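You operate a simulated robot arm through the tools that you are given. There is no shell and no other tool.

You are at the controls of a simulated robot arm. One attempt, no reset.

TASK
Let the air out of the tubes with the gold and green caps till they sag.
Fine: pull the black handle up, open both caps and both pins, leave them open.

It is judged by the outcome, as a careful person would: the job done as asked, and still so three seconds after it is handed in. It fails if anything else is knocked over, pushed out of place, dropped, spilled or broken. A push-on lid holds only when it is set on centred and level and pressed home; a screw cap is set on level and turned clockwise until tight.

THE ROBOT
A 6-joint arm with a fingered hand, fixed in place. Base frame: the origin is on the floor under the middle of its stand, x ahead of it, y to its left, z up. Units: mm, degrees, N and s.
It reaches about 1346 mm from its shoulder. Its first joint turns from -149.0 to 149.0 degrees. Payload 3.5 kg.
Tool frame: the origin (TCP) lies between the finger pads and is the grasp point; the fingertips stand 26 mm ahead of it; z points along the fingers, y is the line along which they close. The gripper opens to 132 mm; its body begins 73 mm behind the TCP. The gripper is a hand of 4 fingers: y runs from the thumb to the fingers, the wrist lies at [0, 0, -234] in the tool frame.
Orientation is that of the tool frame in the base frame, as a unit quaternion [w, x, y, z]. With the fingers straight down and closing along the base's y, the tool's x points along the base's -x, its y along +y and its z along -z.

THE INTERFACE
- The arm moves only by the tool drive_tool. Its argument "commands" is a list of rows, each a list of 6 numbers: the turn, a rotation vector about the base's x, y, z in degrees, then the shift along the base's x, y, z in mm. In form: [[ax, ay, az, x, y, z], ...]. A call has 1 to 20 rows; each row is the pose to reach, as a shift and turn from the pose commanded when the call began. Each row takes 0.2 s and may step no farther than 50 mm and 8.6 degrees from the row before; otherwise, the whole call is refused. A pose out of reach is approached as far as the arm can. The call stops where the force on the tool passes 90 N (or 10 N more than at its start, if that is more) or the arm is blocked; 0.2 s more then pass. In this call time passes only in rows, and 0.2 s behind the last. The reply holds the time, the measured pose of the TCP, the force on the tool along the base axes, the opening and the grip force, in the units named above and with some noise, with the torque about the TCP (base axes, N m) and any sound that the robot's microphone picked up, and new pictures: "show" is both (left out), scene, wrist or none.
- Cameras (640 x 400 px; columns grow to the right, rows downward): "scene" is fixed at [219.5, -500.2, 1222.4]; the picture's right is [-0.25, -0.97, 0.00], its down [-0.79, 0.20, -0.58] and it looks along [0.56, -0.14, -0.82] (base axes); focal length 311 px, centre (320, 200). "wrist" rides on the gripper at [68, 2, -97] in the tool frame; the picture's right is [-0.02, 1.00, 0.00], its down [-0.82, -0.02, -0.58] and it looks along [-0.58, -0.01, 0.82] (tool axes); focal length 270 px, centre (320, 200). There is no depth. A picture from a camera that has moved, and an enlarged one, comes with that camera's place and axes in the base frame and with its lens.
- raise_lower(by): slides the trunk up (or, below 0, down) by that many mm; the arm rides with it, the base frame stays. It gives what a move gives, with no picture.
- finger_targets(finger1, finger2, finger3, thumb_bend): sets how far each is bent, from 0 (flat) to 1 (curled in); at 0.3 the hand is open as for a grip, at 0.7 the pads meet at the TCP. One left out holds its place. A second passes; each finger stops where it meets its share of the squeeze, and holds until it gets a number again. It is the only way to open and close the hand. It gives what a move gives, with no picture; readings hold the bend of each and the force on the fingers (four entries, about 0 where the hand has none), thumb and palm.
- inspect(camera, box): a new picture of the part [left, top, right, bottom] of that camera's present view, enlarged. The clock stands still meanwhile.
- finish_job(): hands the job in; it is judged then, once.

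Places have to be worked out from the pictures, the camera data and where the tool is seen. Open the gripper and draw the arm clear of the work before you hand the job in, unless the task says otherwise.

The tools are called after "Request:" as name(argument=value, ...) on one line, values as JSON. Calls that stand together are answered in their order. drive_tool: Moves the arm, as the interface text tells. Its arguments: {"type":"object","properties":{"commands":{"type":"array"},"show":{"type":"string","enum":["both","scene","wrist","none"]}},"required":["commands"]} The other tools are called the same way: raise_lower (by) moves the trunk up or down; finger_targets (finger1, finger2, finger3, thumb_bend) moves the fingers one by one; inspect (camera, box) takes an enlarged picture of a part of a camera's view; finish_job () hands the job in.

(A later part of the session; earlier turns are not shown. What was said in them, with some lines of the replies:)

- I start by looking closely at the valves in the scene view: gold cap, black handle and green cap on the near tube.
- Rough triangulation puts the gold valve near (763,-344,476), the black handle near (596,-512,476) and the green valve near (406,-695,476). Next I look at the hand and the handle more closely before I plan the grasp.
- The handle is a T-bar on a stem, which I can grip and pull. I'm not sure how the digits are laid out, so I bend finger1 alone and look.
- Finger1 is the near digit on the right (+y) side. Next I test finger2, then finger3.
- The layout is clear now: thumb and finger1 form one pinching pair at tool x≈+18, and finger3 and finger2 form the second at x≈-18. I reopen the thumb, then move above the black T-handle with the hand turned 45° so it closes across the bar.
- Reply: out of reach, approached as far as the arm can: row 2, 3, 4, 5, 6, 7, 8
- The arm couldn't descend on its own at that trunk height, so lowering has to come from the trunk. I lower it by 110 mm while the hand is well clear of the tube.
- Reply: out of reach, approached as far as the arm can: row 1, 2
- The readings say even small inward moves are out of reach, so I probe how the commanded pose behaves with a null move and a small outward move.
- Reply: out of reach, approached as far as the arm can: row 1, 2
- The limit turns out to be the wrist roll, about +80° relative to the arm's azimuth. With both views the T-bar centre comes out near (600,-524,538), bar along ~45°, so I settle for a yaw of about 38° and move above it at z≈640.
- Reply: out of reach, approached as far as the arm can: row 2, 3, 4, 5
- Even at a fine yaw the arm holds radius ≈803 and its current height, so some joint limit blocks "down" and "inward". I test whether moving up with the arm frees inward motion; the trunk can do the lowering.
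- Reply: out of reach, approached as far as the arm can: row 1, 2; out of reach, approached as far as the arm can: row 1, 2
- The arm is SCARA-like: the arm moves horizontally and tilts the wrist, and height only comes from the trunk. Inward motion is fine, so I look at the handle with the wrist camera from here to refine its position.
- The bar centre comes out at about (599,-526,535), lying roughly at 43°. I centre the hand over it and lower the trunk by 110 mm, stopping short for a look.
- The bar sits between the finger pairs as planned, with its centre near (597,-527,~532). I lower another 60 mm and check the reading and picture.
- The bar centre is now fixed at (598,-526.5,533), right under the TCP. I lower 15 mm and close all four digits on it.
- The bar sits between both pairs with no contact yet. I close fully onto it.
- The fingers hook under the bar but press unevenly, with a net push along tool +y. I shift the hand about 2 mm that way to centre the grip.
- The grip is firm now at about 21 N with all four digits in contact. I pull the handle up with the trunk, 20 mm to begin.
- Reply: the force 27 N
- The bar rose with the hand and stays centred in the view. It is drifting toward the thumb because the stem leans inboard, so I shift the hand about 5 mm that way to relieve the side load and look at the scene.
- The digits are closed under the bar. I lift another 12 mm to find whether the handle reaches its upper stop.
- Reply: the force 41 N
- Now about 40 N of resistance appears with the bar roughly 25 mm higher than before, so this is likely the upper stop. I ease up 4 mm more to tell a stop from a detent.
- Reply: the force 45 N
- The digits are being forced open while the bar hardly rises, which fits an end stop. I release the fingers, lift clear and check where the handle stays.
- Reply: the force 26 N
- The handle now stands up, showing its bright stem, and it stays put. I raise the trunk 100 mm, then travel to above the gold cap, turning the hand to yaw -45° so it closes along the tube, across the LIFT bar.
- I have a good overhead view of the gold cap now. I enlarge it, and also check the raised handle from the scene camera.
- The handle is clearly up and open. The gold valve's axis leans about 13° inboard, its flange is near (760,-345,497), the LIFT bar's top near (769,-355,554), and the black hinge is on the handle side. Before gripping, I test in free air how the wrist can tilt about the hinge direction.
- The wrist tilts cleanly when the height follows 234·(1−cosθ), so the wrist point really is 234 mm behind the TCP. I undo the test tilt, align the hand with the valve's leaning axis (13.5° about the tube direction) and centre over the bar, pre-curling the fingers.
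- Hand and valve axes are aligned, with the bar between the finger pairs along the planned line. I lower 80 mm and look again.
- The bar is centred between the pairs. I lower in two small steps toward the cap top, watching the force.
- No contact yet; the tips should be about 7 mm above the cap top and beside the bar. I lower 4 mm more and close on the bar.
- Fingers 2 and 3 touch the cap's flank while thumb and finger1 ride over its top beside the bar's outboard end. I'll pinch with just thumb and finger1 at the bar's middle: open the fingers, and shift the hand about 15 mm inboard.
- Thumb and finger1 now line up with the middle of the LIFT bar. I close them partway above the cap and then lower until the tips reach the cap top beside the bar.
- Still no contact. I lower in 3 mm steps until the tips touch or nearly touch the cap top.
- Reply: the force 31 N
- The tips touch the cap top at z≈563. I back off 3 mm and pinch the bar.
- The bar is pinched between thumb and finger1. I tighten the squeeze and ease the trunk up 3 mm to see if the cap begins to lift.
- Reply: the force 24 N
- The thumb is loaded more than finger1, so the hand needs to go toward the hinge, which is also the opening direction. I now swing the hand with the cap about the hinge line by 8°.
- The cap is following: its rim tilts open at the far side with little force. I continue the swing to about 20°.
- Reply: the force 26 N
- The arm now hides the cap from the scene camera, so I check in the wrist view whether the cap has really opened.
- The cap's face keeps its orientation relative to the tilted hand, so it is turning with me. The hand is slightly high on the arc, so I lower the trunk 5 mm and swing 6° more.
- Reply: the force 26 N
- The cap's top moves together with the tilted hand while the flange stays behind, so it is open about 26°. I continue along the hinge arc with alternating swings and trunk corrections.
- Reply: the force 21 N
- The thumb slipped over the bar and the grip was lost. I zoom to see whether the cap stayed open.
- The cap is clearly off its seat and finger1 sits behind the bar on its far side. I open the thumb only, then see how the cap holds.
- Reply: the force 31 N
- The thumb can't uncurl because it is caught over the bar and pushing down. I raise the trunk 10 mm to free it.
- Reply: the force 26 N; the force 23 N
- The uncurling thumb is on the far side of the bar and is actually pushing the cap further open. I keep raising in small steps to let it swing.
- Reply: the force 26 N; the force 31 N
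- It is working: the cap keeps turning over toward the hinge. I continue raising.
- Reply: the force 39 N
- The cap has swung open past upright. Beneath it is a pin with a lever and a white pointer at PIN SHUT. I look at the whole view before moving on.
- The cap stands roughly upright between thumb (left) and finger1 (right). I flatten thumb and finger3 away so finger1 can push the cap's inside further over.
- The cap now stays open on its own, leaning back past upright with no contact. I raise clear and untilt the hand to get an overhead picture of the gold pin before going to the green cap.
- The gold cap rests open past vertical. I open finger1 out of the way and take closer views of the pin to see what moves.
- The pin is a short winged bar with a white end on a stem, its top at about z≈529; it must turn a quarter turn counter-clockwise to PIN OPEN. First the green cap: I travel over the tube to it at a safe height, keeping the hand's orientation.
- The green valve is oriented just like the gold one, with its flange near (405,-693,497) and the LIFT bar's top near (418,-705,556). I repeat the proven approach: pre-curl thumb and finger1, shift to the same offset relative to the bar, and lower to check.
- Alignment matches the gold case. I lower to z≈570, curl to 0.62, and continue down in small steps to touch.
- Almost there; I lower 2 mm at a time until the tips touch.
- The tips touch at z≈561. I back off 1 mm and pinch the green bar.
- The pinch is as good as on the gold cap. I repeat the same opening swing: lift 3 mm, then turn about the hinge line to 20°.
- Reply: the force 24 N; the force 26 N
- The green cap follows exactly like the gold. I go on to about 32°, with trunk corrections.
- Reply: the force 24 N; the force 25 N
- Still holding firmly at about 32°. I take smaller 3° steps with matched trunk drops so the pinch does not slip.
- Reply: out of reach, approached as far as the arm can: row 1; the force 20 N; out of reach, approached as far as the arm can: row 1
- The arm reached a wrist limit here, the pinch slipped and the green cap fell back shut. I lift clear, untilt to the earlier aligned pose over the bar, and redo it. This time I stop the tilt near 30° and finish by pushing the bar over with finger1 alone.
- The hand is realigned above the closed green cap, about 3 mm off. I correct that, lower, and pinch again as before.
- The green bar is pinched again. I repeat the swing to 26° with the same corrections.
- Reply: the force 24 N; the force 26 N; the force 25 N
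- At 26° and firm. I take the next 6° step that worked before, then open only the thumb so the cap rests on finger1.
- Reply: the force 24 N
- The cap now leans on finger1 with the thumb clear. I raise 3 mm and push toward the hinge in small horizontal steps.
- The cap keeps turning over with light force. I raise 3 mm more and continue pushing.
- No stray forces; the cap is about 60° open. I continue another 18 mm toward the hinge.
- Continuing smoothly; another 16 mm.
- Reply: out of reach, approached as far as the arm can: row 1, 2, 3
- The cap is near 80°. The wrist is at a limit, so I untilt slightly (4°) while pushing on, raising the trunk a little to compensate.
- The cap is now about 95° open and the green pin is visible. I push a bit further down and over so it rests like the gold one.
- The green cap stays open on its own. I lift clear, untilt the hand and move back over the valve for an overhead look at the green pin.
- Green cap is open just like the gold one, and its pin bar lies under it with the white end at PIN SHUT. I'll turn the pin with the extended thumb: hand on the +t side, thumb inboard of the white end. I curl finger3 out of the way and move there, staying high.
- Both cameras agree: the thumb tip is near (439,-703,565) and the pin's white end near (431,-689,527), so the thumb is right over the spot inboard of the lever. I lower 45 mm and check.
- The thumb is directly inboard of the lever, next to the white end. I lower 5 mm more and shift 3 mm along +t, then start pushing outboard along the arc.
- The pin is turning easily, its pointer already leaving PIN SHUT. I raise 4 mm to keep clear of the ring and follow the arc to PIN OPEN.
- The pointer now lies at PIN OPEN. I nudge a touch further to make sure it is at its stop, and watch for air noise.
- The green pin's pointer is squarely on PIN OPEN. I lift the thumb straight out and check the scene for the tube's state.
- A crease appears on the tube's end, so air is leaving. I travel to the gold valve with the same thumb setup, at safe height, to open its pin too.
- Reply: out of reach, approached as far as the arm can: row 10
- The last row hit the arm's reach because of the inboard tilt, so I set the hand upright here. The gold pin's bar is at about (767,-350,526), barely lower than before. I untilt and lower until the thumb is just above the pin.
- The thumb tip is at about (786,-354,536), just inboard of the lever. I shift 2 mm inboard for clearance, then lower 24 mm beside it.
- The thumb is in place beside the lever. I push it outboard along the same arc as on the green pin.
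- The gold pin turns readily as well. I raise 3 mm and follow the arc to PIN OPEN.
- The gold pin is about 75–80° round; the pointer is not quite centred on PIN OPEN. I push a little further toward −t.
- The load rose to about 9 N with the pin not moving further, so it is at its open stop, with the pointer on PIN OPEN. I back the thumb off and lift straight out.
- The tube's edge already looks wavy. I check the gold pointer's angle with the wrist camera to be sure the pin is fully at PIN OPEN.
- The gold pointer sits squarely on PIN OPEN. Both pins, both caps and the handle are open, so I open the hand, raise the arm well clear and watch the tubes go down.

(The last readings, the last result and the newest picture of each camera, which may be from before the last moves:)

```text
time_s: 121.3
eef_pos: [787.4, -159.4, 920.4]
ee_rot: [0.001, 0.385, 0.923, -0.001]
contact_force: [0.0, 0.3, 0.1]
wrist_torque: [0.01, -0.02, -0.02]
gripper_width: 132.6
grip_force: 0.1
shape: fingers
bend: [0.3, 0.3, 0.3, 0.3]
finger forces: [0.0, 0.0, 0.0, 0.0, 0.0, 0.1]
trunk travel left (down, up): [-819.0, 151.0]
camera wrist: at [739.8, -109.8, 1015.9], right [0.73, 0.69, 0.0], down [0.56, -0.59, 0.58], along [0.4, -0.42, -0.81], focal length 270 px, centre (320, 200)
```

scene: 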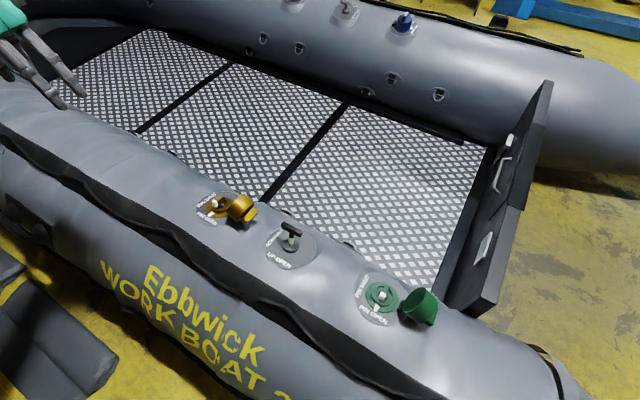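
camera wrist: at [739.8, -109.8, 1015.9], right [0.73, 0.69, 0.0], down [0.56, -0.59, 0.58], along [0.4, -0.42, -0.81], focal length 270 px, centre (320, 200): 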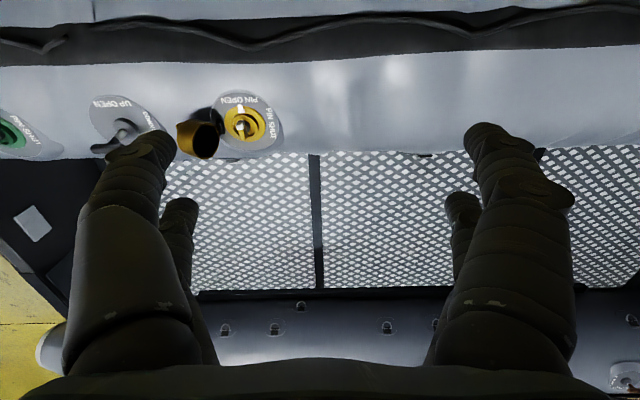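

Everything is open and the near tube is wrinkling. I let time pass with the arm still and watch the sag develop.

Request:
drive_tool(commands=[[0, 0, 0, 0, 0, 0], [0, 0, 0, 0, 0, 0], [0, 0, 0, 0, 0, 0], [0, 0, 0, 0, 0, 0], [0, 0, 0, 0, 0, 0], [0, 0, 0, 0, 0, 0], [0, 0, 0, 0, 0, 0], [0, 0, 0, 0, 0, 0], [0, 0, 0, 0, 0, 0], [0, 0, 0, 0, 0, 0], [0, 0, 0, 0, 0, 0], [0, 0, 0, 0, 0, 0], [0, 0, 0, 0, 0, 0], [0, 0, 0, 0, 0, 0], [0, 0, 0, 0, 0, 0], [0, 0, 0, 0, 0, 0], [0, 0, 0, 0, 0, 0], [0, 0, 0, 0, 0, 0], [0, 0, 0, 0, 0, 0], [0, 0, 0, 0, 0, 0]], show="scene")

Request:
inspect(camera="scene", box=[180, 160, 460, 335])

```text
time_s: 125.5
eef_pos: [787.6, -161.0, 919.4]
ee_rot: [0.002, 0.386, 0.923, -0.002]
contact_force: [0.0, 0.8, 0.3]
wrist_torque: [-0.02, 0.0, 0.0]
gripper_width: 132.6
grip_force: 0.0
shape: fingers
bend: [0.3, 0.3, 0.3, 0.3]
finger forces: [0.0, 0.1, 0.0, 0.1, 0.0, 0.0]
trunk travel left (down, up): [-819.0, 151.0]
```

scene: 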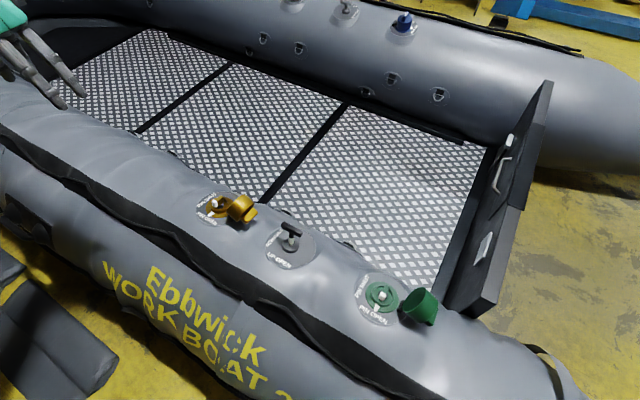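

```text
2.29 times, centred on (320, 248) of scene
camera zoom: at [219.5, -500.2, 1222.4], right [-0.25, -0.97, 0.0], down [-0.79, 0.2, -0.58], along [0.56, -0.14, -0.82], focal length 711 px, centre (320, 91)
```

zoom: 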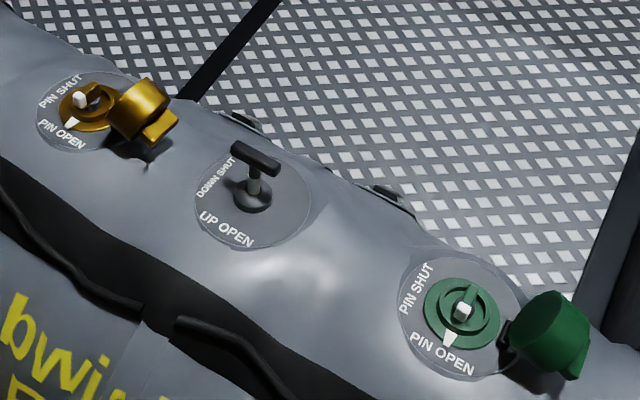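

The sag is growing steadily. I wait more, checking until it stops changing.

Request:
drive_tool(commands=[[0, 0, 0, 0, 0, 0], [0, 0, 0, 0, 0, 0], [0, 0, 0, 0, 0, 0], [0, 0, 0, 0, 0, 0], [0, 0, 0, 0, 0, 0], [0, 0, 0, 0, 0, 0], [0, 0, 0, 0, 0, 0], [0, 0, 0, 0, 0, 0], [0, 0, 0, 0, 0, 0], [0, 0, 0, 0, 0, 0], [0, 0, 0, 0, 0, 0], [0, 0, 0, 0, 0, 0], [0, 0, 0, 0, 0, 0], [0, 0, 0, 0, 0, 0], [0, 0, 0, 0, 0, 0], [0, 0, 0, 0, 0, 0], [0, 0, 0, 0, 0, 0], [0, 0, 0, 0, 0, 0], [0, 0, 0, 0, 0, 0], [0, 0, 0, 0, 0, 0]], show="none")

Request:
drive_tool(commands=[[0, 0, 0, 0, 0, 0], [0, 0, 0, 0, 0, 0], [0, 0, 0, 0, 0, 0], [0, 0, 0, 0, 0, 0], [0, 0, 0, 0, 0, 0], [0, 0, 0, 0, 0, 0], [0, 0, 0, 0, 0, 0], [0, 0, 0, 0, 0, 0], [0, 0, 0, 0, 0, 0], [0, 0, 0, 0, 0, 0], [0, 0, 0, 0, 0, 0], [0, 0, 0, 0, 0, 0], [0, 0, 0, 0, 0, 0], [0, 0, 0, 0, 0, 0], [0, 0, 0, 0, 0, 0], [0, 0, 0, 0, 0, 0], [0, 0, 0, 0, 0, 0], [0, 0, 0, 0, 0, 0], [0, 0, 0, 0, 0, 0], [0, 0, 0, 0, 0, 0]], show="scene")

Request:
inspect(camera="scene", box=[180, 160, 460, 335])

```text
time_s: 129.8
eef_pos: [787.6, -159.8, 919.9]
ee_rot: [0.002, 0.385, 0.923, -0.001]
contact_force: [-0.6, 0.1, 0.5]
wrist_torque: [0.01, -0.02, -0.03]
gripper_width: 132.8
grip_force: 0.1
shape: fingers
bend: [0.3, 0.3, 0.3, 0.3]
finger forces: [0.0, 0.1, 0.0, 0.0, 0.0, 0.0]
trunk travel left (down, up): [-819.0, 151.0]
```

```text
time_s: 133.9
eef_pos: [789.0, -160.8, 921.2]
ee_rot: [0.002, 0.385, 0.923, -0.001]
contact_force: [0.2, 0.6, -0.2]
wrist_torque: [-0.01, 0.01, -0.02]
gripper_width: 132.5
grip_force: 0.1
shape: fingers
bend: [0.3, 0.3, 0.3, 0.3]
finger forces: [0.0, 0.0, 0.0, 0.0, 0.0, 0.1]
trunk travel left (down, up): [-819.0, 151.0]
```

scene: 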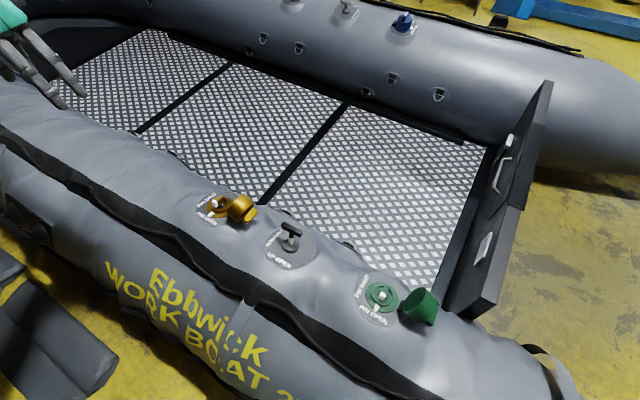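

```text
2.29 times, centred on (320, 248) of scene
camera zoom: at [219.5, -500.2, 1222.4], right [-0.25, -0.97, 0.0], down [-0.79, 0.2, -0.58], along [0.56, -0.14, -0.82], focal length 711 px, centre (320, 91)
```

zoom: 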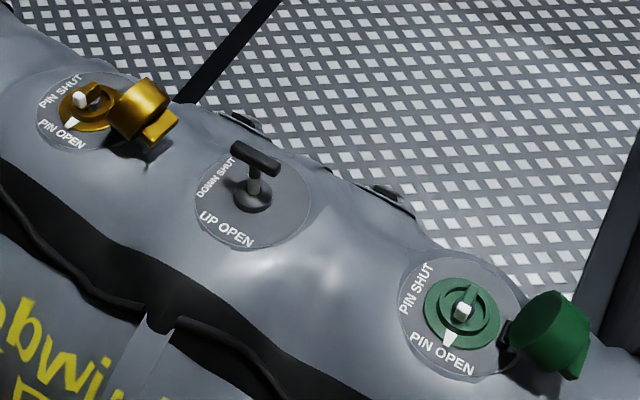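

The tubes are clearly slumping now. I allow more time so the deflation is complete.

Request:
drive_tool(commands=[[0, 0, 0, 0, 0, 0], [0, 0, 0, 0, 0, 0], [0, 0, 0, 0, 0, 0], [0, 0, 0, 0, 0, 0], [0, 0, 0, 0, 0, 0], [0, 0, 0, 0, 0, 0], [0, 0, 0, 0, 0, 0], [0, 0, 0, 0, 0, 0], [0, 0, 0, 0, 0, 0], [0, 0, 0, 0, 0, 0], [0, 0, 0, 0, 0, 0], [0, 0, 0, 0, 0, 0], [0, 0, 0, 0, 0, 0], [0, 0, 0, 0, 0, 0], [0, 0, 0, 0, 0, 0], [0, 0, 0, 0, 0, 0], [0, 0, 0, 0, 0, 0], [0, 0, 0, 0, 0, 0], [0, 0, 0, 0, 0, 0], [0, 0, 0, 0, 0, 0]], show="none")

Request:
drive_tool(commands=[[0, 0, 0, 0, 0, 0], [0, 0, 0, 0, 0, 0], [0, 0, 0, 0, 0, 0], [0, 0, 0, 0, 0, 0], [0, 0, 0, 0, 0, 0], [0, 0, 0, 0, 0, 0], [0, 0, 0, 0, 0, 0], [0, 0, 0, 0, 0, 0], [0, 0, 0, 0, 0, 0], [0, 0, 0, 0, 0, 0], [0, 0, 0, 0, 0, 0], [0, 0, 0, 0, 0, 0], [0, 0, 0, 0, 0, 0], [0, 0, 0, 0, 0, 0], [0, 0, 0, 0, 0, 0], [0, 0, 0, 0, 0, 0], [0, 0, 0, 0, 0, 0], [0, 0, 0, 0, 0, 0], [0, 0, 0, 0, 0, 0], [0, 0, 0, 0, 0, 0]], show="none")

Request:
drive_tool(commands=[[0, 0, 0, 0, 0, 0], [0, 0, 0, 0, 0, 0], [0, 0, 0, 0, 0, 0], [0, 0, 0, 0, 0, 0], [0, 0, 0, 0, 0, 0], [0, 0, 0, 0, 0, 0], [0, 0, 0, 0, 0, 0], [0, 0, 0, 0, 0, 0], [0, 0, 0, 0, 0, 0], [0, 0, 0, 0, 0, 0], [0, 0, 0, 0, 0, 0], [0, 0, 0, 0, 0, 0], [0, 0, 0, 0, 0, 0], [0, 0, 0, 0, 0, 0], [0, 0, 0, 0, 0, 0], [0, 0, 0, 0, 0, 0], [0, 0, 0, 0, 0, 0], [0, 0, 0, 0, 0, 0], [0, 0, 0, 0, 0, 0], [0, 0, 0, 0, 0, 0]], show="both")

Request:
inspect(camera="scene", box=[180, 160, 460, 335])

```text
time_s: 138.2
eef_pos: [787.4, -159.3, 920.6]
ee_rot: [0.001, 0.384, 0.923, -0.001]
contact_force: [0.0, -0.5, 0.4]
wrist_torque: [-0.01, 0.01, 0.0]
gripper_width: 132.5
grip_force: 0.1
shape: fingers
bend: [0.3, 0.3, 0.3, 0.3]
finger forces: [0.0, 0.0, 0.0, 0.0, 0.1, 0.0]
trunk travel left (down, up): [-819.0, 151.0]
```

```text
time_s: 142.3
eef_pos: [787.3, -160.8, 919.8]
ee_rot: [0.002, 0.385, 0.923, -0.001]
contact_force: [0.5, 0.5, 0.4]
wrist_torque: [-0.02, 0.0, -0.04]
gripper_width: 132.5
grip_force: 0.1
shape: fingers
bend: [0.3, 0.3, 0.3, 0.3]
finger forces: [0.1, 0.0, 0.0, 0.0, 0.1, 0.1]
trunk travel left (down, up): [-819.0, 151.0]
```

```text
time_s: 146.6
eef_pos: [787.0, -159.3, 920.0]
ee_rot: [0.002, 0.386, 0.923, -0.001]
contact_force: [-0.2, 0.5, -0.6]
wrist_torque: [0.02, 0.0, -0.01]
gripper_width: 132.5
grip_force: 0.1
shape: fingers
bend: [0.3, 0.3, 0.3, 0.3]
finger forces: [0.0, 0.0, 0.0, 0.0, 0.0, 0.0]
trunk travel left (down, up): [-819.0, 151.0]
camera wrist: at [740.0, -110.1, 1015.9], right [0.73, 0.69, 0.0], down [0.56, -0.59, 0.58], along [0.4, -0.42, -0.81], focal length 270 px, centre (320, 200)
```

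scene: 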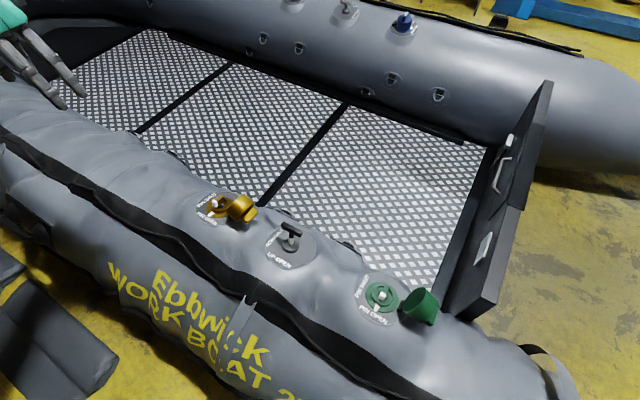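
wrist: 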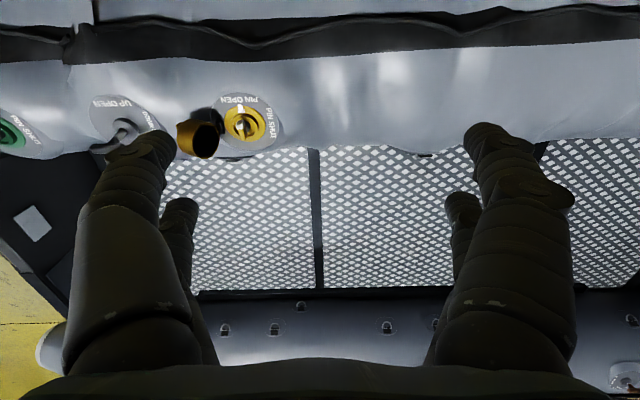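

```text
2.29 times, centred on (320, 248) of scene
camera zoom: at [219.5, -500.2, 1222.4], right [-0.25, -0.97, 0.0], down [-0.79, 0.2, -0.58], along [0.56, -0.14, -0.82], focal length 711 px, centre (320, 91)
```

zoom: 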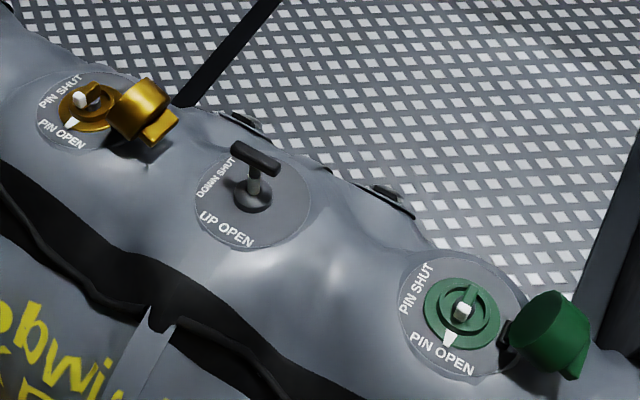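

It is still creeping down. I wait another stretch and compare again.

Request:
drive_tool(commands=[[0, 0, 0, 0, 0, 0], [0, 0, 0, 0, 0, 0], [0, 0, 0, 0, 0, 0], [0, 0, 0, 0, 0, 0], [0, 0, 0, 0, 0, 0], [0, 0, 0, 0, 0, 0], [0, 0, 0, 0, 0, 0], [0, 0, 0, 0, 0, 0], [0, 0, 0, 0, 0, 0], [0, 0, 0, 0, 0, 0], [0, 0, 0, 0, 0, 0], [0, 0, 0, 0, 0, 0], [0, 0, 0, 0, 0, 0], [0, 0, 0, 0, 0, 0], [0, 0, 0, 0, 0, 0], [0, 0, 0, 0, 0, 0], [0, 0, 0, 0, 0, 0], [0, 0, 0, 0, 0, 0], [0, 0, 0, 0, 0, 0], [0, 0, 0, 0, 0, 0]], show="none")

Request:
drive_tool(commands=[[0, 0, 0, 0, 0, 0], [0, 0, 0, 0, 0, 0], [0, 0, 0, 0, 0, 0], [0, 0, 0, 0, 0, 0], [0, 0, 0, 0, 0, 0], [0, 0, 0, 0, 0, 0], [0, 0, 0, 0, 0, 0], [0, 0, 0, 0, 0, 0], [0, 0, 0, 0, 0, 0], [0, 0, 0, 0, 0, 0], [0, 0, 0, 0, 0, 0], [0, 0, 0, 0, 0, 0], [0, 0, 0, 0, 0, 0], [0, 0, 0, 0, 0, 0], [0, 0, 0, 0, 0, 0], [0, 0, 0, 0, 0, 0], [0, 0, 0, 0, 0, 0], [0, 0, 0, 0, 0, 0], [0, 0, 0, 0, 0, 0], [0, 0, 0, 0, 0, 0]], show="none")

Request:
drive_tool(commands=[[0, 0, 0, 0, 0, 0], [0, 0, 0, 0, 0, 0], [0, 0, 0, 0, 0, 0], [0, 0, 0, 0, 0, 0], [0, 0, 0, 0, 0, 0], [0, 0, 0, 0, 0, 0], [0, 0, 0, 0, 0, 0], [0, 0, 0, 0, 0, 0], [0, 0, 0, 0, 0, 0], [0, 0, 0, 0, 0, 0], [0, 0, 0, 0, 0, 0], [0, 0, 0, 0, 0, 0], [0, 0, 0, 0, 0, 0], [0, 0, 0, 0, 0, 0], [0, 0, 0, 0, 0, 0], [0, 0, 0, 0, 0, 0], [0, 0, 0, 0, 0, 0], [0, 0, 0, 0, 0, 0], [0, 0, 0, 0, 0, 0], [0, 0, 0, 0, 0, 0]], show="none")

Request:
drive_tool(commands=[[0, 0, 0, 0, 0, 0], [0, 0, 0, 0, 0, 0], [0, 0, 0, 0, 0, 0], [0, 0, 0, 0, 0, 0], [0, 0, 0, 0, 0, 0], [0, 0, 0, 0, 0, 0], [0, 0, 0, 0, 0, 0], [0, 0, 0, 0, 0, 0], [0, 0, 0, 0, 0, 0], [0, 0, 0, 0, 0, 0], [0, 0, 0, 0, 0, 0], [0, 0, 0, 0, 0, 0], [0, 0, 0, 0, 0, 0], [0, 0, 0, 0, 0, 0], [0, 0, 0, 0, 0, 0], [0, 0, 0, 0, 0, 0], [0, 0, 0, 0, 0, 0], [0, 0, 0, 0, 0, 0], [0, 0, 0, 0, 0, 0], [0, 0, 0, 0, 0, 0]], show="scene")

Request:
inspect(camera="scene", box=[180, 160, 460, 335])

```text
time_s: 150.8
eef_pos: [788.2, -160.2, 919.6]
ee_rot: [0.002, 0.385, 0.923, -0.001]
contact_force: [0.6, 0.6, 0.3]
wrist_torque: [-0.02, 0.0, 0.02]
gripper_width: 132.5
grip_force: 0.0
shape: fingers
bend: [0.3, 0.3, 0.3, 0.3]
finger forces: [0.1, 0.1, 0.0, 0.0, 0.0, 0.0]
trunk travel left (down, up): [-819.0, 151.0]
```

```text
time_s: 154.9
eef_pos: [789.3, -160.2, 919.8]
ee_rot: [0.002, 0.385, 0.923, 0.0]
contact_force: [0.4, 1.0, -0.6]
wrist_torque: [-0.01, 0.04, 0.01]
gripper_width: 132.5
grip_force: 0.2
shape: fingers
bend: [0.3, 0.3, 0.3, 0.3]
finger forces: [0.0, 0.0, 0.0, 0.0, 0.0, 0.0]
trunk travel left (down, up): [-819.0, 151.0]
```

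```text
time_s: 159.2
eef_pos: [788.3, -160.4, 919.4]
ee_rot: [0.002, 0.384, 0.923, -0.001]
contact_force: [-0.1, 0.0, 0.1]
wrist_torque: [0.0, 0.04, 0.0]
gripper_width: 132.5
grip_force: 0.1
shape: fingers
bend: [0.3, 0.3, 0.3, 0.3]
finger forces: [0.0, 0.0, 0.0, 0.0, 0.0, 0.0]
trunk travel left (down, up): [-819.0, 151.0]
```

```text
time_s: 163.3
eef_pos: [787.9, -159.7, 920.1]
ee_rot: [0.001, 0.385, 0.923, 0.0]
contact_force: [-0.1, 0.0, 0.4]
wrist_torque: [0.01, 0.0, -0.01]
gripper_width: 132.7
grip_force: 0.1
shape: fingers
bend: [0.3, 0.3, 0.3, 0.3]
finger forces: [0.1, 0.0, 0.0, 0.1, 0.1, 0.1]
trunk travel left (down, up): [-819.0, 151.0]
```

scene: 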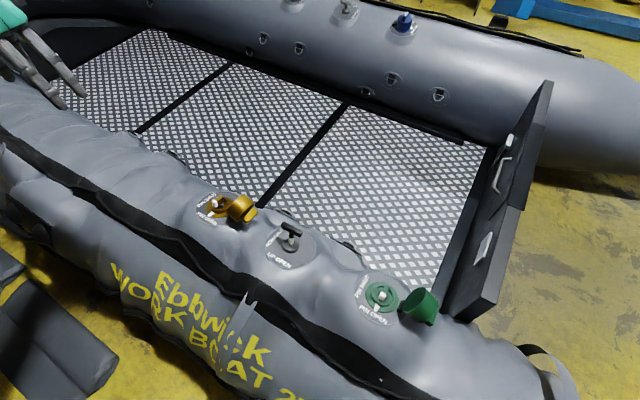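

```text
2.29 times, centred on (320, 248) of scene
camera zoom: at [219.5, -500.2, 1222.4], right [-0.25, -0.97, 0.0], down [-0.79, 0.2, -0.58], along [0.56, -0.14, -0.82], focal length 711 px, centre (320, 91)
```

zoom: 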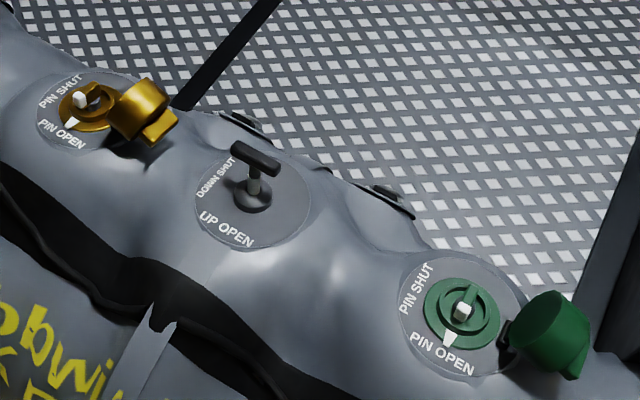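

The sag is deep but still progressing a little. I wait another ~30 s to let it settle.

Request:
drive_tool(commands=[[0, 0, 0, 0, 0, 0], [0, 0, 0, 0, 0, 0], [0, 0, 0, 0, 0, 0], [0, 0, 0, 0, 0, 0], [0, 0, 0, 0, 0, 0], [0, 0, 0, 0, 0, 0], [0, 0, 0, 0, 0, 0], [0, 0, 0, 0, 0, 0], [0, 0, 0, 0, 0, 0], [0, 0, 0, 0, 0, 0], [0, 0, 0, 0, 0, 0], [0, 0, 0, 0, 0, 0], [0, 0, 0, 0, 0, 0], [0, 0, 0, 0, 0, 0], [0, 0, 0, 0, 0, 0], [0, 0, 0, 0, 0, 0], [0, 0, 0, 0, 0, 0], [0, 0, 0, 0, 0, 0], [0, 0, 0, 0, 0, 0], [0, 0, 0, 0, 0, 0]], show="none")

Request:
drive_tool(commands=[[0, 0, 0, 0, 0, 0], [0, 0, 0, 0, 0, 0], [0, 0, 0, 0, 0, 0], [0, 0, 0, 0, 0, 0], [0, 0, 0, 0, 0, 0], [0, 0, 0, 0, 0, 0], [0, 0, 0, 0, 0, 0], [0, 0, 0, 0, 0, 0], [0, 0, 0, 0, 0, 0], [0, 0, 0, 0, 0, 0], [0, 0, 0, 0, 0, 0], [0, 0, 0, 0, 0, 0], [0, 0, 0, 0, 0, 0], [0, 0, 0, 0, 0, 0], [0, 0, 0, 0, 0, 0], [0, 0, 0, 0, 0, 0], [0, 0, 0, 0, 0, 0], [0, 0, 0, 0, 0, 0], [0, 0, 0, 0, 0, 0], [0, 0, 0, 0, 0, 0]], show="none")

Request:
drive_tool(commands=[[0, 0, 0, 0, 0, 0], [0, 0, 0, 0, 0, 0], [0, 0, 0, 0, 0, 0], [0, 0, 0, 0, 0, 0], [0, 0, 0, 0, 0, 0], [0, 0, 0, 0, 0, 0], [0, 0, 0, 0, 0, 0], [0, 0, 0, 0, 0, 0], [0, 0, 0, 0, 0, 0], [0, 0, 0, 0, 0, 0], [0, 0, 0, 0, 0, 0], [0, 0, 0, 0, 0, 0], [0, 0, 0, 0, 0, 0], [0, 0, 0, 0, 0, 0], [0, 0, 0, 0, 0, 0], [0, 0, 0, 0, 0, 0], [0, 0, 0, 0, 0, 0], [0, 0, 0, 0, 0, 0], [0, 0, 0, 0, 0, 0], [0, 0, 0, 0, 0, 0]], show="none")

Request:
drive_tool(commands=[[0, 0, 0, 0, 0, 0], [0, 0, 0, 0, 0, 0], [0, 0, 0, 0, 0, 0], [0, 0, 0, 0, 0, 0], [0, 0, 0, 0, 0, 0], [0, 0, 0, 0, 0, 0], [0, 0, 0, 0, 0, 0], [0, 0, 0, 0, 0, 0], [0, 0, 0, 0, 0, 0], [0, 0, 0, 0, 0, 0], [0, 0, 0, 0, 0, 0], [0, 0, 0, 0, 0, 0], [0, 0, 0, 0, 0, 0], [0, 0, 0, 0, 0, 0], [0, 0, 0, 0, 0, 0], [0, 0, 0, 0, 0, 0], [0, 0, 0, 0, 0, 0], [0, 0, 0, 0, 0, 0], [0, 0, 0, 0, 0, 0], [0, 0, 0, 0, 0, 0]], show="none")

Request:
drive_tool(commands=[[0, 0, 0, 0, 0, 0], [0, 0, 0, 0, 0, 0], [0, 0, 0, 0, 0, 0], [0, 0, 0, 0, 0, 0], [0, 0, 0, 0, 0, 0], [0, 0, 0, 0, 0, 0], [0, 0, 0, 0, 0, 0], [0, 0, 0, 0, 0, 0], [0, 0, 0, 0, 0, 0], [0, 0, 0, 0, 0, 0], [0, 0, 0, 0, 0, 0], [0, 0, 0, 0, 0, 0], [0, 0, 0, 0, 0, 0], [0, 0, 0, 0, 0, 0], [0, 0, 0, 0, 0, 0], [0, 0, 0, 0, 0, 0], [0, 0, 0, 0, 0, 0], [0, 0, 0, 0, 0, 0], [0, 0, 0, 0, 0, 0], [0, 0, 0, 0, 0, 0]], show="none")

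Request:
drive_tool(commands=[[0, 0, 0, 0, 0, 0], [0, 0, 0, 0, 0, 0], [0, 0, 0, 0, 0, 0], [0, 0, 0, 0, 0, 0], [0, 0, 0, 0, 0, 0], [0, 0, 0, 0, 0, 0], [0, 0, 0, 0, 0, 0], [0, 0, 0, 0, 0, 0], [0, 0, 0, 0, 0, 0], [0, 0, 0, 0, 0, 0], [0, 0, 0, 0, 0, 0], [0, 0, 0, 0, 0, 0], [0, 0, 0, 0, 0, 0], [0, 0, 0, 0, 0, 0], [0, 0, 0, 0, 0, 0], [0, 0, 0, 0, 0, 0], [0, 0, 0, 0, 0, 0], [0, 0, 0, 0, 0, 0], [0, 0, 0, 0, 0, 0], [0, 0, 0, 0, 0, 0]], show="scene")

Request:
inspect(camera="scene", box=[180, 160, 460, 335])

```text
time_s: 167.6
eef_pos: [787.3, -159.9, 919.2]
ee_rot: [0.001, 0.385, 0.923, -0.001]
contact_force: [-0.2, 0.5, -0.7]
wrist_torque: [0.01, 0.02, 0.01]
gripper_width: 132.8
grip_force: 0.0
shape: fingers
bend: [0.3, 0.3, 0.3, 0.3]
finger forces: [0.0, 0.0, 0.0, 0.1, 0.1, 0.1]
trunk travel left (down, up): [-819.0, 151.0]
```

```text
time_s: 171.8
eef_pos: [787.3, -160.1, 920.1]
ee_rot: [0.002, 0.385, 0.923, -0.002]
contact_force: [0.0, 0.8, 0.8]
wrist_torque: [0.03, 0.0, 0.01]
gripper_width: 132.9
grip_force: 0.0
shape: fingers
bend: [0.3, 0.3, 0.3, 0.3]
finger forces: [0.0, 0.0, 0.0, 0.1, 0.0, 0.1]
trunk travel left (down, up): [-819.0, 151.0]
```

```text
time_s: 175.9
eef_pos: [789.1, -159.9, 920.8]
ee_rot: [0.001, 0.385, 0.923, 0.0]
contact_force: [0.3, 0.4, -0.1]
wrist_torque: [-0.01, 0.0, 0.03]
gripper_width: 132.6
grip_force: 0.0
shape: fingers
bend: [0.3, 0.3, 0.3, 0.3]
finger forces: [0.0, 0.0, 0.1, 0.0, 0.0, 0.0]
trunk travel left (down, up): [-819.0, 151.0]
```

```text
time_s: 180.2
eef_pos: [787.4, -159.3, 919.3]
ee_rot: [0.001, 0.385, 0.923, 0.0]
contact_force: [0.0, 0.0, -0.3]
wrist_torque: [-0.03, -0.01, 0.02]
gripper_width: 132.6
grip_force: 0.0
shape: fingers
bend: [0.3, 0.3, 0.3, 0.3]
finger forces: [0.1, 0.0, 0.1, 0.1, 0.1, 0.1]
trunk travel left (down, up): [-819.0, 151.0]
```

```text
time_s: 184.3
eef_pos: [787.7, -160.4, 919.4]
ee_rot: [0.002, 0.385, 0.923, 0.0]
contact_force: [-0.8, 0.3, 0.4]
wrist_torque: [0.02, -0.02, 0.0]
gripper_width: 132.7
grip_force: 0.0
shape: fingers
bend: [0.3, 0.3, 0.3, 0.3]
finger forces: [0.0, 0.1, 0.0, 0.0, 0.0, 0.0]
trunk travel left (down, up): [-819.0, 151.0]
```

```text
time_s: 188.6
eef_pos: [788.9, -160.4, 920.8]
ee_rot: [0.002, 0.386, 0.922, -0.001]
contact_force: [-0.6, 0.7, 0.1]
wrist_torque: [-0.02, -0.03, -0.01]
gripper_width: 132.5
grip_force: 0.0
shape: fingers
bend: [0.3, 0.3, 0.3, 0.3]
finger forces: [0.0, 0.0, 0.1, 0.0, 0.0, 0.0]
trunk travel left (down, up): [-819.0, 151.0]
```

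scene: 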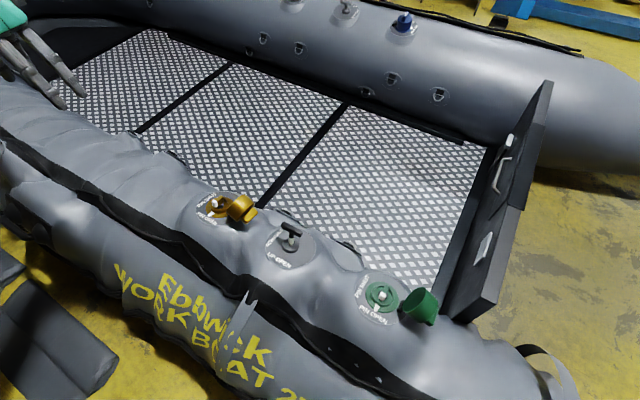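

```text
2.29 times, centred on (320, 248) of scene
camera zoom: at [219.5, -500.2, 1222.4], right [-0.25, -0.97, 0.0], down [-0.79, 0.2, -0.58], along [0.56, -0.14, -0.82], focal length 711 px, centre (320, 91)
```

zoom: 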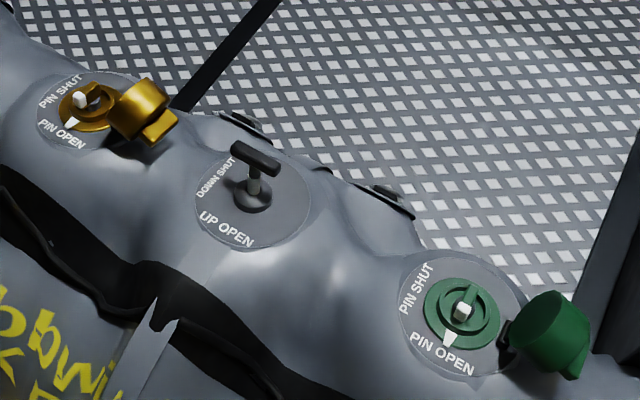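

The tubes look properly slack. One more waiting stretch confirms whether it has levelled off before I hand in.

Request:
drive_tool(commands=[[0, 0, 0, 0, 0, 0], [0, 0, 0, 0, 0, 0], [0, 0, 0, 0, 0, 0], [0, 0, 0, 0, 0, 0], [0, 0, 0, 0, 0, 0], [0, 0, 0, 0, 0, 0], [0, 0, 0, 0, 0, 0], [0, 0, 0, 0, 0, 0], [0, 0, 0, 0, 0, 0], [0, 0, 0, 0, 0, 0], [0, 0, 0, 0, 0, 0], [0, 0, 0, 0, 0, 0], [0, 0, 0, 0, 0, 0], [0, 0, 0, 0, 0, 0], [0, 0, 0, 0, 0, 0], [0, 0, 0, 0, 0, 0], [0, 0, 0, 0, 0, 0], [0, 0, 0, 0, 0, 0], [0, 0, 0, 0, 0, 0], [0, 0, 0, 0, 0, 0]], show="none")

Request:
drive_tool(commands=[[0, 0, 0, 0, 0, 0], [0, 0, 0, 0, 0, 0], [0, 0, 0, 0, 0, 0], [0, 0, 0, 0, 0, 0], [0, 0, 0, 0, 0, 0], [0, 0, 0, 0, 0, 0], [0, 0, 0, 0, 0, 0], [0, 0, 0, 0, 0, 0], [0, 0, 0, 0, 0, 0], [0, 0, 0, 0, 0, 0], [0, 0, 0, 0, 0, 0], [0, 0, 0, 0, 0, 0], [0, 0, 0, 0, 0, 0], [0, 0, 0, 0, 0, 0], [0, 0, 0, 0, 0, 0], [0, 0, 0, 0, 0, 0], [0, 0, 0, 0, 0, 0], [0, 0, 0, 0, 0, 0], [0, 0, 0, 0, 0, 0], [0, 0, 0, 0, 0, 0]], show="none")

Request:
drive_tool(commands=[[0, 0, 0, 0, 0, 0], [0, 0, 0, 0, 0, 0], [0, 0, 0, 0, 0, 0], [0, 0, 0, 0, 0, 0], [0, 0, 0, 0, 0, 0], [0, 0, 0, 0, 0, 0], [0, 0, 0, 0, 0, 0], [0, 0, 0, 0, 0, 0], [0, 0, 0, 0, 0, 0], [0, 0, 0, 0, 0, 0], [0, 0, 0, 0, 0, 0], [0, 0, 0, 0, 0, 0], [0, 0, 0, 0, 0, 0], [0, 0, 0, 0, 0, 0], [0, 0, 0, 0, 0, 0], [0, 0, 0, 0, 0, 0], [0, 0, 0, 0, 0, 0], [0, 0, 0, 0, 0, 0], [0, 0, 0, 0, 0, 0], [0, 0, 0, 0, 0, 0]], show="none")

Request:
drive_tool(commands=[[0, 0, 0, 0, 0, 0], [0, 0, 0, 0, 0, 0], [0, 0, 0, 0, 0, 0], [0, 0, 0, 0, 0, 0], [0, 0, 0, 0, 0, 0], [0, 0, 0, 0, 0, 0], [0, 0, 0, 0, 0, 0], [0, 0, 0, 0, 0, 0], [0, 0, 0, 0, 0, 0], [0, 0, 0, 0, 0, 0], [0, 0, 0, 0, 0, 0], [0, 0, 0, 0, 0, 0], [0, 0, 0, 0, 0, 0], [0, 0, 0, 0, 0, 0], [0, 0, 0, 0, 0, 0], [0, 0, 0, 0, 0, 0], [0, 0, 0, 0, 0, 0], [0, 0, 0, 0, 0, 0], [0, 0, 0, 0, 0, 0], [0, 0, 0, 0, 0, 0]], show="none")

Request:
drive_tool(commands=[[0, 0, 0, 0, 0, 0], [0, 0, 0, 0, 0, 0], [0, 0, 0, 0, 0, 0], [0, 0, 0, 0, 0, 0], [0, 0, 0, 0, 0, 0], [0, 0, 0, 0, 0, 0], [0, 0, 0, 0, 0, 0], [0, 0, 0, 0, 0, 0], [0, 0, 0, 0, 0, 0], [0, 0, 0, 0, 0, 0], [0, 0, 0, 0, 0, 0], [0, 0, 0, 0, 0, 0], [0, 0, 0, 0, 0, 0], [0, 0, 0, 0, 0, 0], [0, 0, 0, 0, 0, 0], [0, 0, 0, 0, 0, 0], [0, 0, 0, 0, 0, 0], [0, 0, 0, 0, 0, 0], [0, 0, 0, 0, 0, 0], [0, 0, 0, 0, 0, 0]], show="none")

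Request:
drive_tool(commands=[[0, 0, 0, 0, 0, 0], [0, 0, 0, 0, 0, 0], [0, 0, 0, 0, 0, 0], [0, 0, 0, 0, 0, 0], [0, 0, 0, 0, 0, 0], [0, 0, 0, 0, 0, 0], [0, 0, 0, 0, 0, 0], [0, 0, 0, 0, 0, 0], [0, 0, 0, 0, 0, 0], [0, 0, 0, 0, 0, 0], [0, 0, 0, 0, 0, 0], [0, 0, 0, 0, 0, 0], [0, 0, 0, 0, 0, 0], [0, 0, 0, 0, 0, 0], [0, 0, 0, 0, 0, 0], [0, 0, 0, 0, 0, 0], [0, 0, 0, 0, 0, 0], [0, 0, 0, 0, 0, 0], [0, 0, 0, 0, 0, 0], [0, 0, 0, 0, 0, 0]], show="both")

Request:
inspect(camera="scene", box=[180, 160, 460, 335])

```text
time_s: 192.8
eef_pos: [788.2, -160.4, 920.9]
ee_rot: [0.002, 0.385, 0.923, 0.0]
contact_force: [0.7, 0.0, -0.2]
wrist_torque: [-0.01, -0.02, 0.01]
gripper_width: 132.8
grip_force: 0.0
shape: fingers
bend: [0.3, 0.3, 0.3, 0.3]
finger forces: [0.0, 0.0, 0.1, 0.0, 0.0, 0.0]
trunk travel left (down, up): [-819.0, 151.0]
```

```text
time_s: 196.9
eef_pos: [788.2, -160.1, 920.6]
ee_rot: [0.002, 0.385, 0.923, -0.001]
contact_force: [0.2, 0.2, -0.1]
wrist_torque: [-0.02, -0.01, 0.01]
gripper_width: 132.4
grip_force: 0.0
shape: fingers
bend: [0.3, 0.3, 0.3, 0.3]
finger forces: [0.1, 0.0, 0.0, 0.0, 0.0, 0.0]
trunk travel left (down, up): [-819.0, 151.0]
```

```text
time_s: 201.2
eef_pos: [788.0, -160.0, 919.6]
ee_rot: [0.002, 0.385, 0.923, -0.001]
contact_force: [0.1, -0.9, -0.5]
wrist_torque: [0.02, 0.02, -0.01]
gripper_width: 132.5
grip_force: 0.0
shape: fingers
bend: [0.3, 0.3, 0.3, 0.3]
finger forces: [0.1, 0.1, 0.0, 0.1, 0.1, 0.1]
trunk travel left (down, up): [-819.0, 151.0]
```

```text
time_s: 205.3
eef_pos: [788.1, -160.7, 920.2]
ee_rot: [0.001, 0.385, 0.923, -0.001]
contact_force: [0.2, -0.1, 0.6]
wrist_torque: [-0.01, -0.02, 0.01]
gripper_width: 132.7
grip_force: 0.1
shape: fingers
bend: [0.3, 0.3, 0.3, 0.3]
finger forces: [0.0, 0.0, 0.0, 0.0, 0.1, 0.1]
trunk travel left (down, up): [-819.0, 151.0]
```

```text
time_s: 209.6
eef_pos: [788.5, -159.1, 920.5]
ee_rot: [0.002, 0.385, 0.923, -0.001]
contact_force: [0.1, 0.0, 0.1]
wrist_torque: [-0.01, -0.01, -0.02]
gripper_width: 132.8
grip_force: 0.0
shape: fingers
bend: [0.3, 0.3, 0.3, 0.3]
finger forces: [0.0, 0.1, 0.1, 0.0, 0.0, 0.1]
trunk travel left (down, up): [-819.0, 151.0]
```

```text
time_s: 213.8
eef_pos: [788.6, -160.4, 920.3]
ee_rot: [0.001, 0.384, 0.923, -0.001]
contact_force: [0.2, -0.2, -0.4]
wrist_torque: [0.01, -0.02, 0.01]
gripper_width: 132.9
grip_force: 0.1
shape: fingers
bend: [0.3, 0.3, 0.3, 0.3]
finger forces: [0.0, 0.0, 0.0, 0.1, 0.0, 0.0]
trunk travel left (down, up): [-819.0, 151.0]
camera wrist: at [740.0, -110.1, 1015.9], right [0.73, 0.69, 0.0], down [0.56, -0.59, 0.58], along [0.4, -0.42, -0.81], focal length 270 px, centre (320, 200)
```

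scene: 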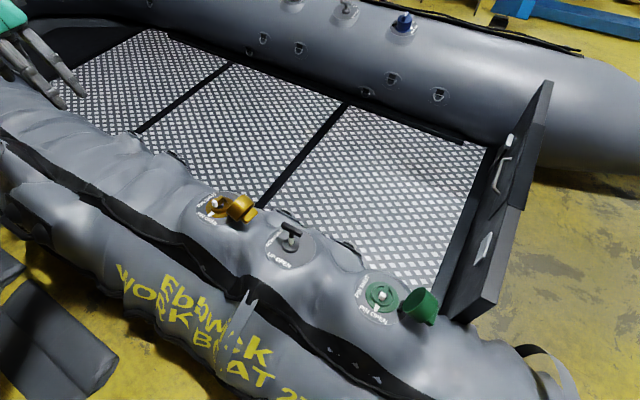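
wrist: 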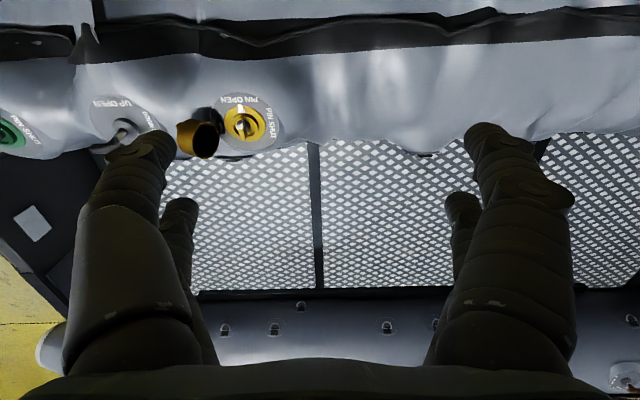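

```text
2.29 times, centred on (320, 248) of scene
camera zoom: at [219.5, -500.2, 1222.4], right [-0.25, -0.97, 0.0], down [-0.79, 0.2, -0.58], along [0.56, -0.14, -0.82], focal length 711 px, centre (320, 91)
```

zoom: 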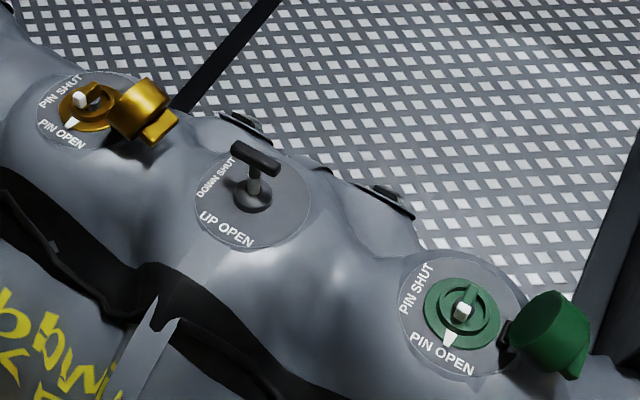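

Deep folds all along the near tube while the far tube stays firm; it is still creeping slightly. Waiting is harmless, so I give it another stretch for margin.

Request:
drive_tool(commands=[[0, 0, 0, 0, 0, 0], [0, 0, 0, 0, 0, 0], [0, 0, 0, 0, 0, 0], [0, 0, 0, 0, 0, 0], [0, 0, 0, 0, 0, 0], [0, 0, 0, 0, 0, 0], [0, 0, 0, 0, 0, 0], [0, 0, 0, 0, 0, 0], [0, 0, 0, 0, 0, 0], [0, 0, 0, 0, 0, 0], [0, 0, 0, 0, 0, 0], [0, 0, 0, 0, 0, 0], [0, 0, 0, 0, 0, 0], [0, 0, 0, 0, 0, 0], [0, 0, 0, 0, 0, 0], [0, 0, 0, 0, 0, 0], [0, 0, 0, 0, 0, 0], [0, 0, 0, 0, 0, 0], [0, 0, 0, 0, 0, 0], [0, 0, 0, 0, 0, 0]], show="none")

Request:
drive_tool(commands=[[0, 0, 0, 0, 0, 0], [0, 0, 0, 0, 0, 0], [0, 0, 0, 0, 0, 0], [0, 0, 0, 0, 0, 0], [0, 0, 0, 0, 0, 0], [0, 0, 0, 0, 0, 0], [0, 0, 0, 0, 0, 0], [0, 0, 0, 0, 0, 0], [0, 0, 0, 0, 0, 0], [0, 0, 0, 0, 0, 0], [0, 0, 0, 0, 0, 0], [0, 0, 0, 0, 0, 0], [0, 0, 0, 0, 0, 0], [0, 0, 0, 0, 0, 0], [0, 0, 0, 0, 0, 0], [0, 0, 0, 0, 0, 0], [0, 0, 0, 0, 0, 0], [0, 0, 0, 0, 0, 0], [0, 0, 0, 0, 0, 0], [0, 0, 0, 0, 0, 0]], show="none")

Request:
drive_tool(commands=[[0, 0, 0, 0, 0, 0], [0, 0, 0, 0, 0, 0], [0, 0, 0, 0, 0, 0], [0, 0, 0, 0, 0, 0], [0, 0, 0, 0, 0, 0], [0, 0, 0, 0, 0, 0], [0, 0, 0, 0, 0, 0], [0, 0, 0, 0, 0, 0], [0, 0, 0, 0, 0, 0], [0, 0, 0, 0, 0, 0], [0, 0, 0, 0, 0, 0], [0, 0, 0, 0, 0, 0], [0, 0, 0, 0, 0, 0], [0, 0, 0, 0, 0, 0], [0, 0, 0, 0, 0, 0], [0, 0, 0, 0, 0, 0], [0, 0, 0, 0, 0, 0], [0, 0, 0, 0, 0, 0], [0, 0, 0, 0, 0, 0], [0, 0, 0, 0, 0, 0]], show="none")

Request:
drive_tool(commands=[[0, 0, 0, 0, 0, 0], [0, 0, 0, 0, 0, 0], [0, 0, 0, 0, 0, 0], [0, 0, 0, 0, 0, 0], [0, 0, 0, 0, 0, 0], [0, 0, 0, 0, 0, 0], [0, 0, 0, 0, 0, 0], [0, 0, 0, 0, 0, 0], [0, 0, 0, 0, 0, 0], [0, 0, 0, 0, 0, 0], [0, 0, 0, 0, 0, 0], [0, 0, 0, 0, 0, 0], [0, 0, 0, 0, 0, 0], [0, 0, 0, 0, 0, 0], [0, 0, 0, 0, 0, 0], [0, 0, 0, 0, 0, 0], [0, 0, 0, 0, 0, 0], [0, 0, 0, 0, 0, 0], [0, 0, 0, 0, 0, 0], [0, 0, 0, 0, 0, 0]], show="none")

Request:
drive_tool(commands=[[0, 0, 0, 0, 0, 0], [0, 0, 0, 0, 0, 0], [0, 0, 0, 0, 0, 0], [0, 0, 0, 0, 0, 0], [0, 0, 0, 0, 0, 0], [0, 0, 0, 0, 0, 0], [0, 0, 0, 0, 0, 0], [0, 0, 0, 0, 0, 0], [0, 0, 0, 0, 0, 0], [0, 0, 0, 0, 0, 0], [0, 0, 0, 0, 0, 0], [0, 0, 0, 0, 0, 0], [0, 0, 0, 0, 0, 0], [0, 0, 0, 0, 0, 0], [0, 0, 0, 0, 0, 0], [0, 0, 0, 0, 0, 0], [0, 0, 0, 0, 0, 0], [0, 0, 0, 0, 0, 0], [0, 0, 0, 0, 0, 0], [0, 0, 0, 0, 0, 0]], show="none")

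Request:
drive_tool(commands=[[0, 0, 0, 0, 0, 0], [0, 0, 0, 0, 0, 0], [0, 0, 0, 0, 0, 0], [0, 0, 0, 0, 0, 0], [0, 0, 0, 0, 0, 0], [0, 0, 0, 0, 0, 0], [0, 0, 0, 0, 0, 0], [0, 0, 0, 0, 0, 0], [0, 0, 0, 0, 0, 0], [0, 0, 0, 0, 0, 0], [0, 0, 0, 0, 0, 0], [0, 0, 0, 0, 0, 0], [0, 0, 0, 0, 0, 0], [0, 0, 0, 0, 0, 0], [0, 0, 0, 0, 0, 0], [0, 0, 0, 0, 0, 0], [0, 0, 0, 0, 0, 0], [0, 0, 0, 0, 0, 0], [0, 0, 0, 0, 0, 0], [0, 0, 0, 0, 0, 0]], show="scene")

Request:
inspect(camera="scene", box=[180, 160, 460, 335])

```text
time_s: 217.9
eef_pos: [787.0, -160.4, 919.8]
ee_rot: [0.002, 0.384, 0.923, 0.0]
contact_force: [-0.2, 0.2, -0.2]
wrist_torque: [0.0, 0.0, -0.01]
gripper_width: 132.7
grip_force: 0.0
shape: fingers
bend: [0.3, 0.3, 0.3, 0.3]
finger forces: [0.0, 0.0, 0.0, 0.0, 0.0, 0.0]
trunk travel left (down, up): [-819.0, 151.0]
```

```text
time_s: 222.2
eef_pos: [788.2, -160.4, 920.4]
ee_rot: [0.002, 0.385, 0.923, 0.0]
contact_force: [-0.5, -0.6, 0.4]
wrist_torque: [-0.01, 0.04, -0.01]
gripper_width: 132.4
grip_force: 0.0
shape: fingers
bend: [0.3, 0.3, 0.3, 0.3]
finger forces: [0.1, 0.0, 0.1, 0.0, 0.0, 0.1]
trunk travel left (down, up): [-819.0, 151.0]
```

```text
time_s: 226.3
eef_pos: [787.8, -160.0, 920.8]
ee_rot: [0.001, 0.385, 0.923, 0.0]
contact_force: [0.0, 0.2, 0.1]
wrist_torque: [0.01, 0.02, 0.03]
gripper_width: 132.6
grip_force: 0.1
shape: fingers
bend: [0.3, 0.3, 0.3, 0.3]
finger forces: [0.0, 0.1, 0.0, 0.0, 0.0, 0.0]
trunk travel left (down, up): [-819.0, 151.0]
```

```text
time_s: 230.6
eef_pos: [788.5, -160.3, 920.0]
ee_rot: [0.001, 0.385, 0.923, 0.0]
contact_force: [0.0, -0.2, -0.2]
wrist_torque: [0.0, 0.03, -0.02]
gripper_width: 132.7
grip_force: 0.0
shape: fingers
bend: [0.3, 0.3, 0.3, 0.3]
finger forces: [0.1, 0.1, 0.0, 0.1, 0.0, 0.0]
trunk travel left (down, up): [-819.0, 151.0]
```

```text
time_s: 234.8
eef_pos: [788.1, -160.8, 920.0]
ee_rot: [0.002, 0.385, 0.923, 0.0]
contact_force: [-0.2, 0.3, -0.1]
wrist_torque: [0.0, 0.02, -0.01]
gripper_width: 132.7
grip_force: 0.0
shape: fingers
bend: [0.3, 0.3, 0.3, 0.3]
finger forces: [0.0, 0.0, 0.1, 0.1, 0.0, 0.0]
trunk travel left (down, up): [-819.0, 151.0]
```

```text
time_s: 238.9
eef_pos: [788.0, -160.9, 921.3]
ee_rot: [0.001, 0.385, 0.923, -0.001]
contact_force: [0.4, 0.1, 0.1]
wrist_torque: [0.0, 0.0, -0.01]
gripper_width: 132.8
grip_force: 0.1
shape: fingers
bend: [0.3, 0.3, 0.3, 0.3]
finger forces: [0.0, 0.0, 0.0, 0.1, 0.0, 0.0]
trunk travel left (down, up): [-819.0, 151.0]
```

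scene: 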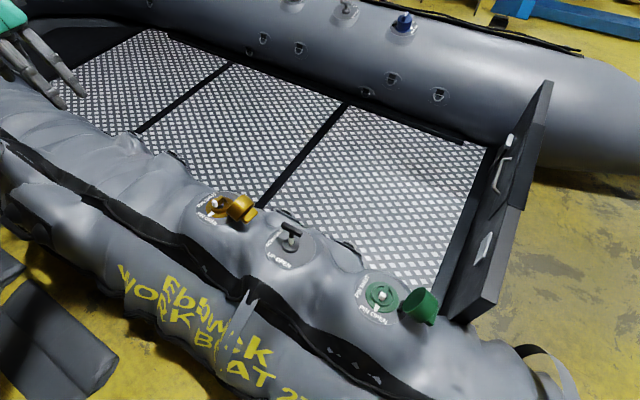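

```text
2.29 times, centred on (320, 248) of scene
camera zoom: at [219.5, -500.2, 1222.4], right [-0.25, -0.97, 0.0], down [-0.79, 0.2, -0.58], along [0.56, -0.14, -0.82], focal length 711 px, centre (320, 91)
```

zoom: 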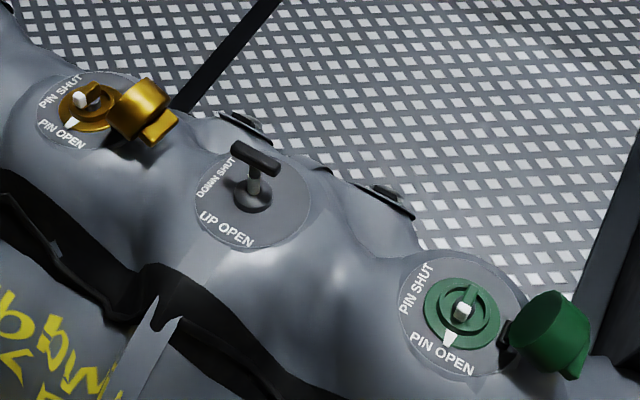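

The near tube now sags in deep folds along both the gold and green chambers, and the change has nearly levelled off. The handle is up, both caps are open, both pins read PIN OPEN, and the open hand is well clear. I hand the job in.

Request:
finish_job()

```text
The job is handed in.
```

The gold- and green-capped tubes are letting their air out and sag in deep folds. I handed the job in at that point.

- **Black handle:** it is pulled up to its stop at UP OPEN and stays there.
- **Caps:** both the gold and green caps are hinged open and rest past upright on their own. My grip slipped off both bars. The gold cap stayed open, but the green one fell shut once and I redid it.
- **Pins:** both pointers sit on PIN OPEN.
- **Sag:** the folds had nearly stopped growing when I handed in, about two minutes after the second pin was opened. A little air may still be leaving.
- **Rest of the boat:** the far tube still looks firm, and I saw nothing else moved or damaged. The hand is open and raised well clear.
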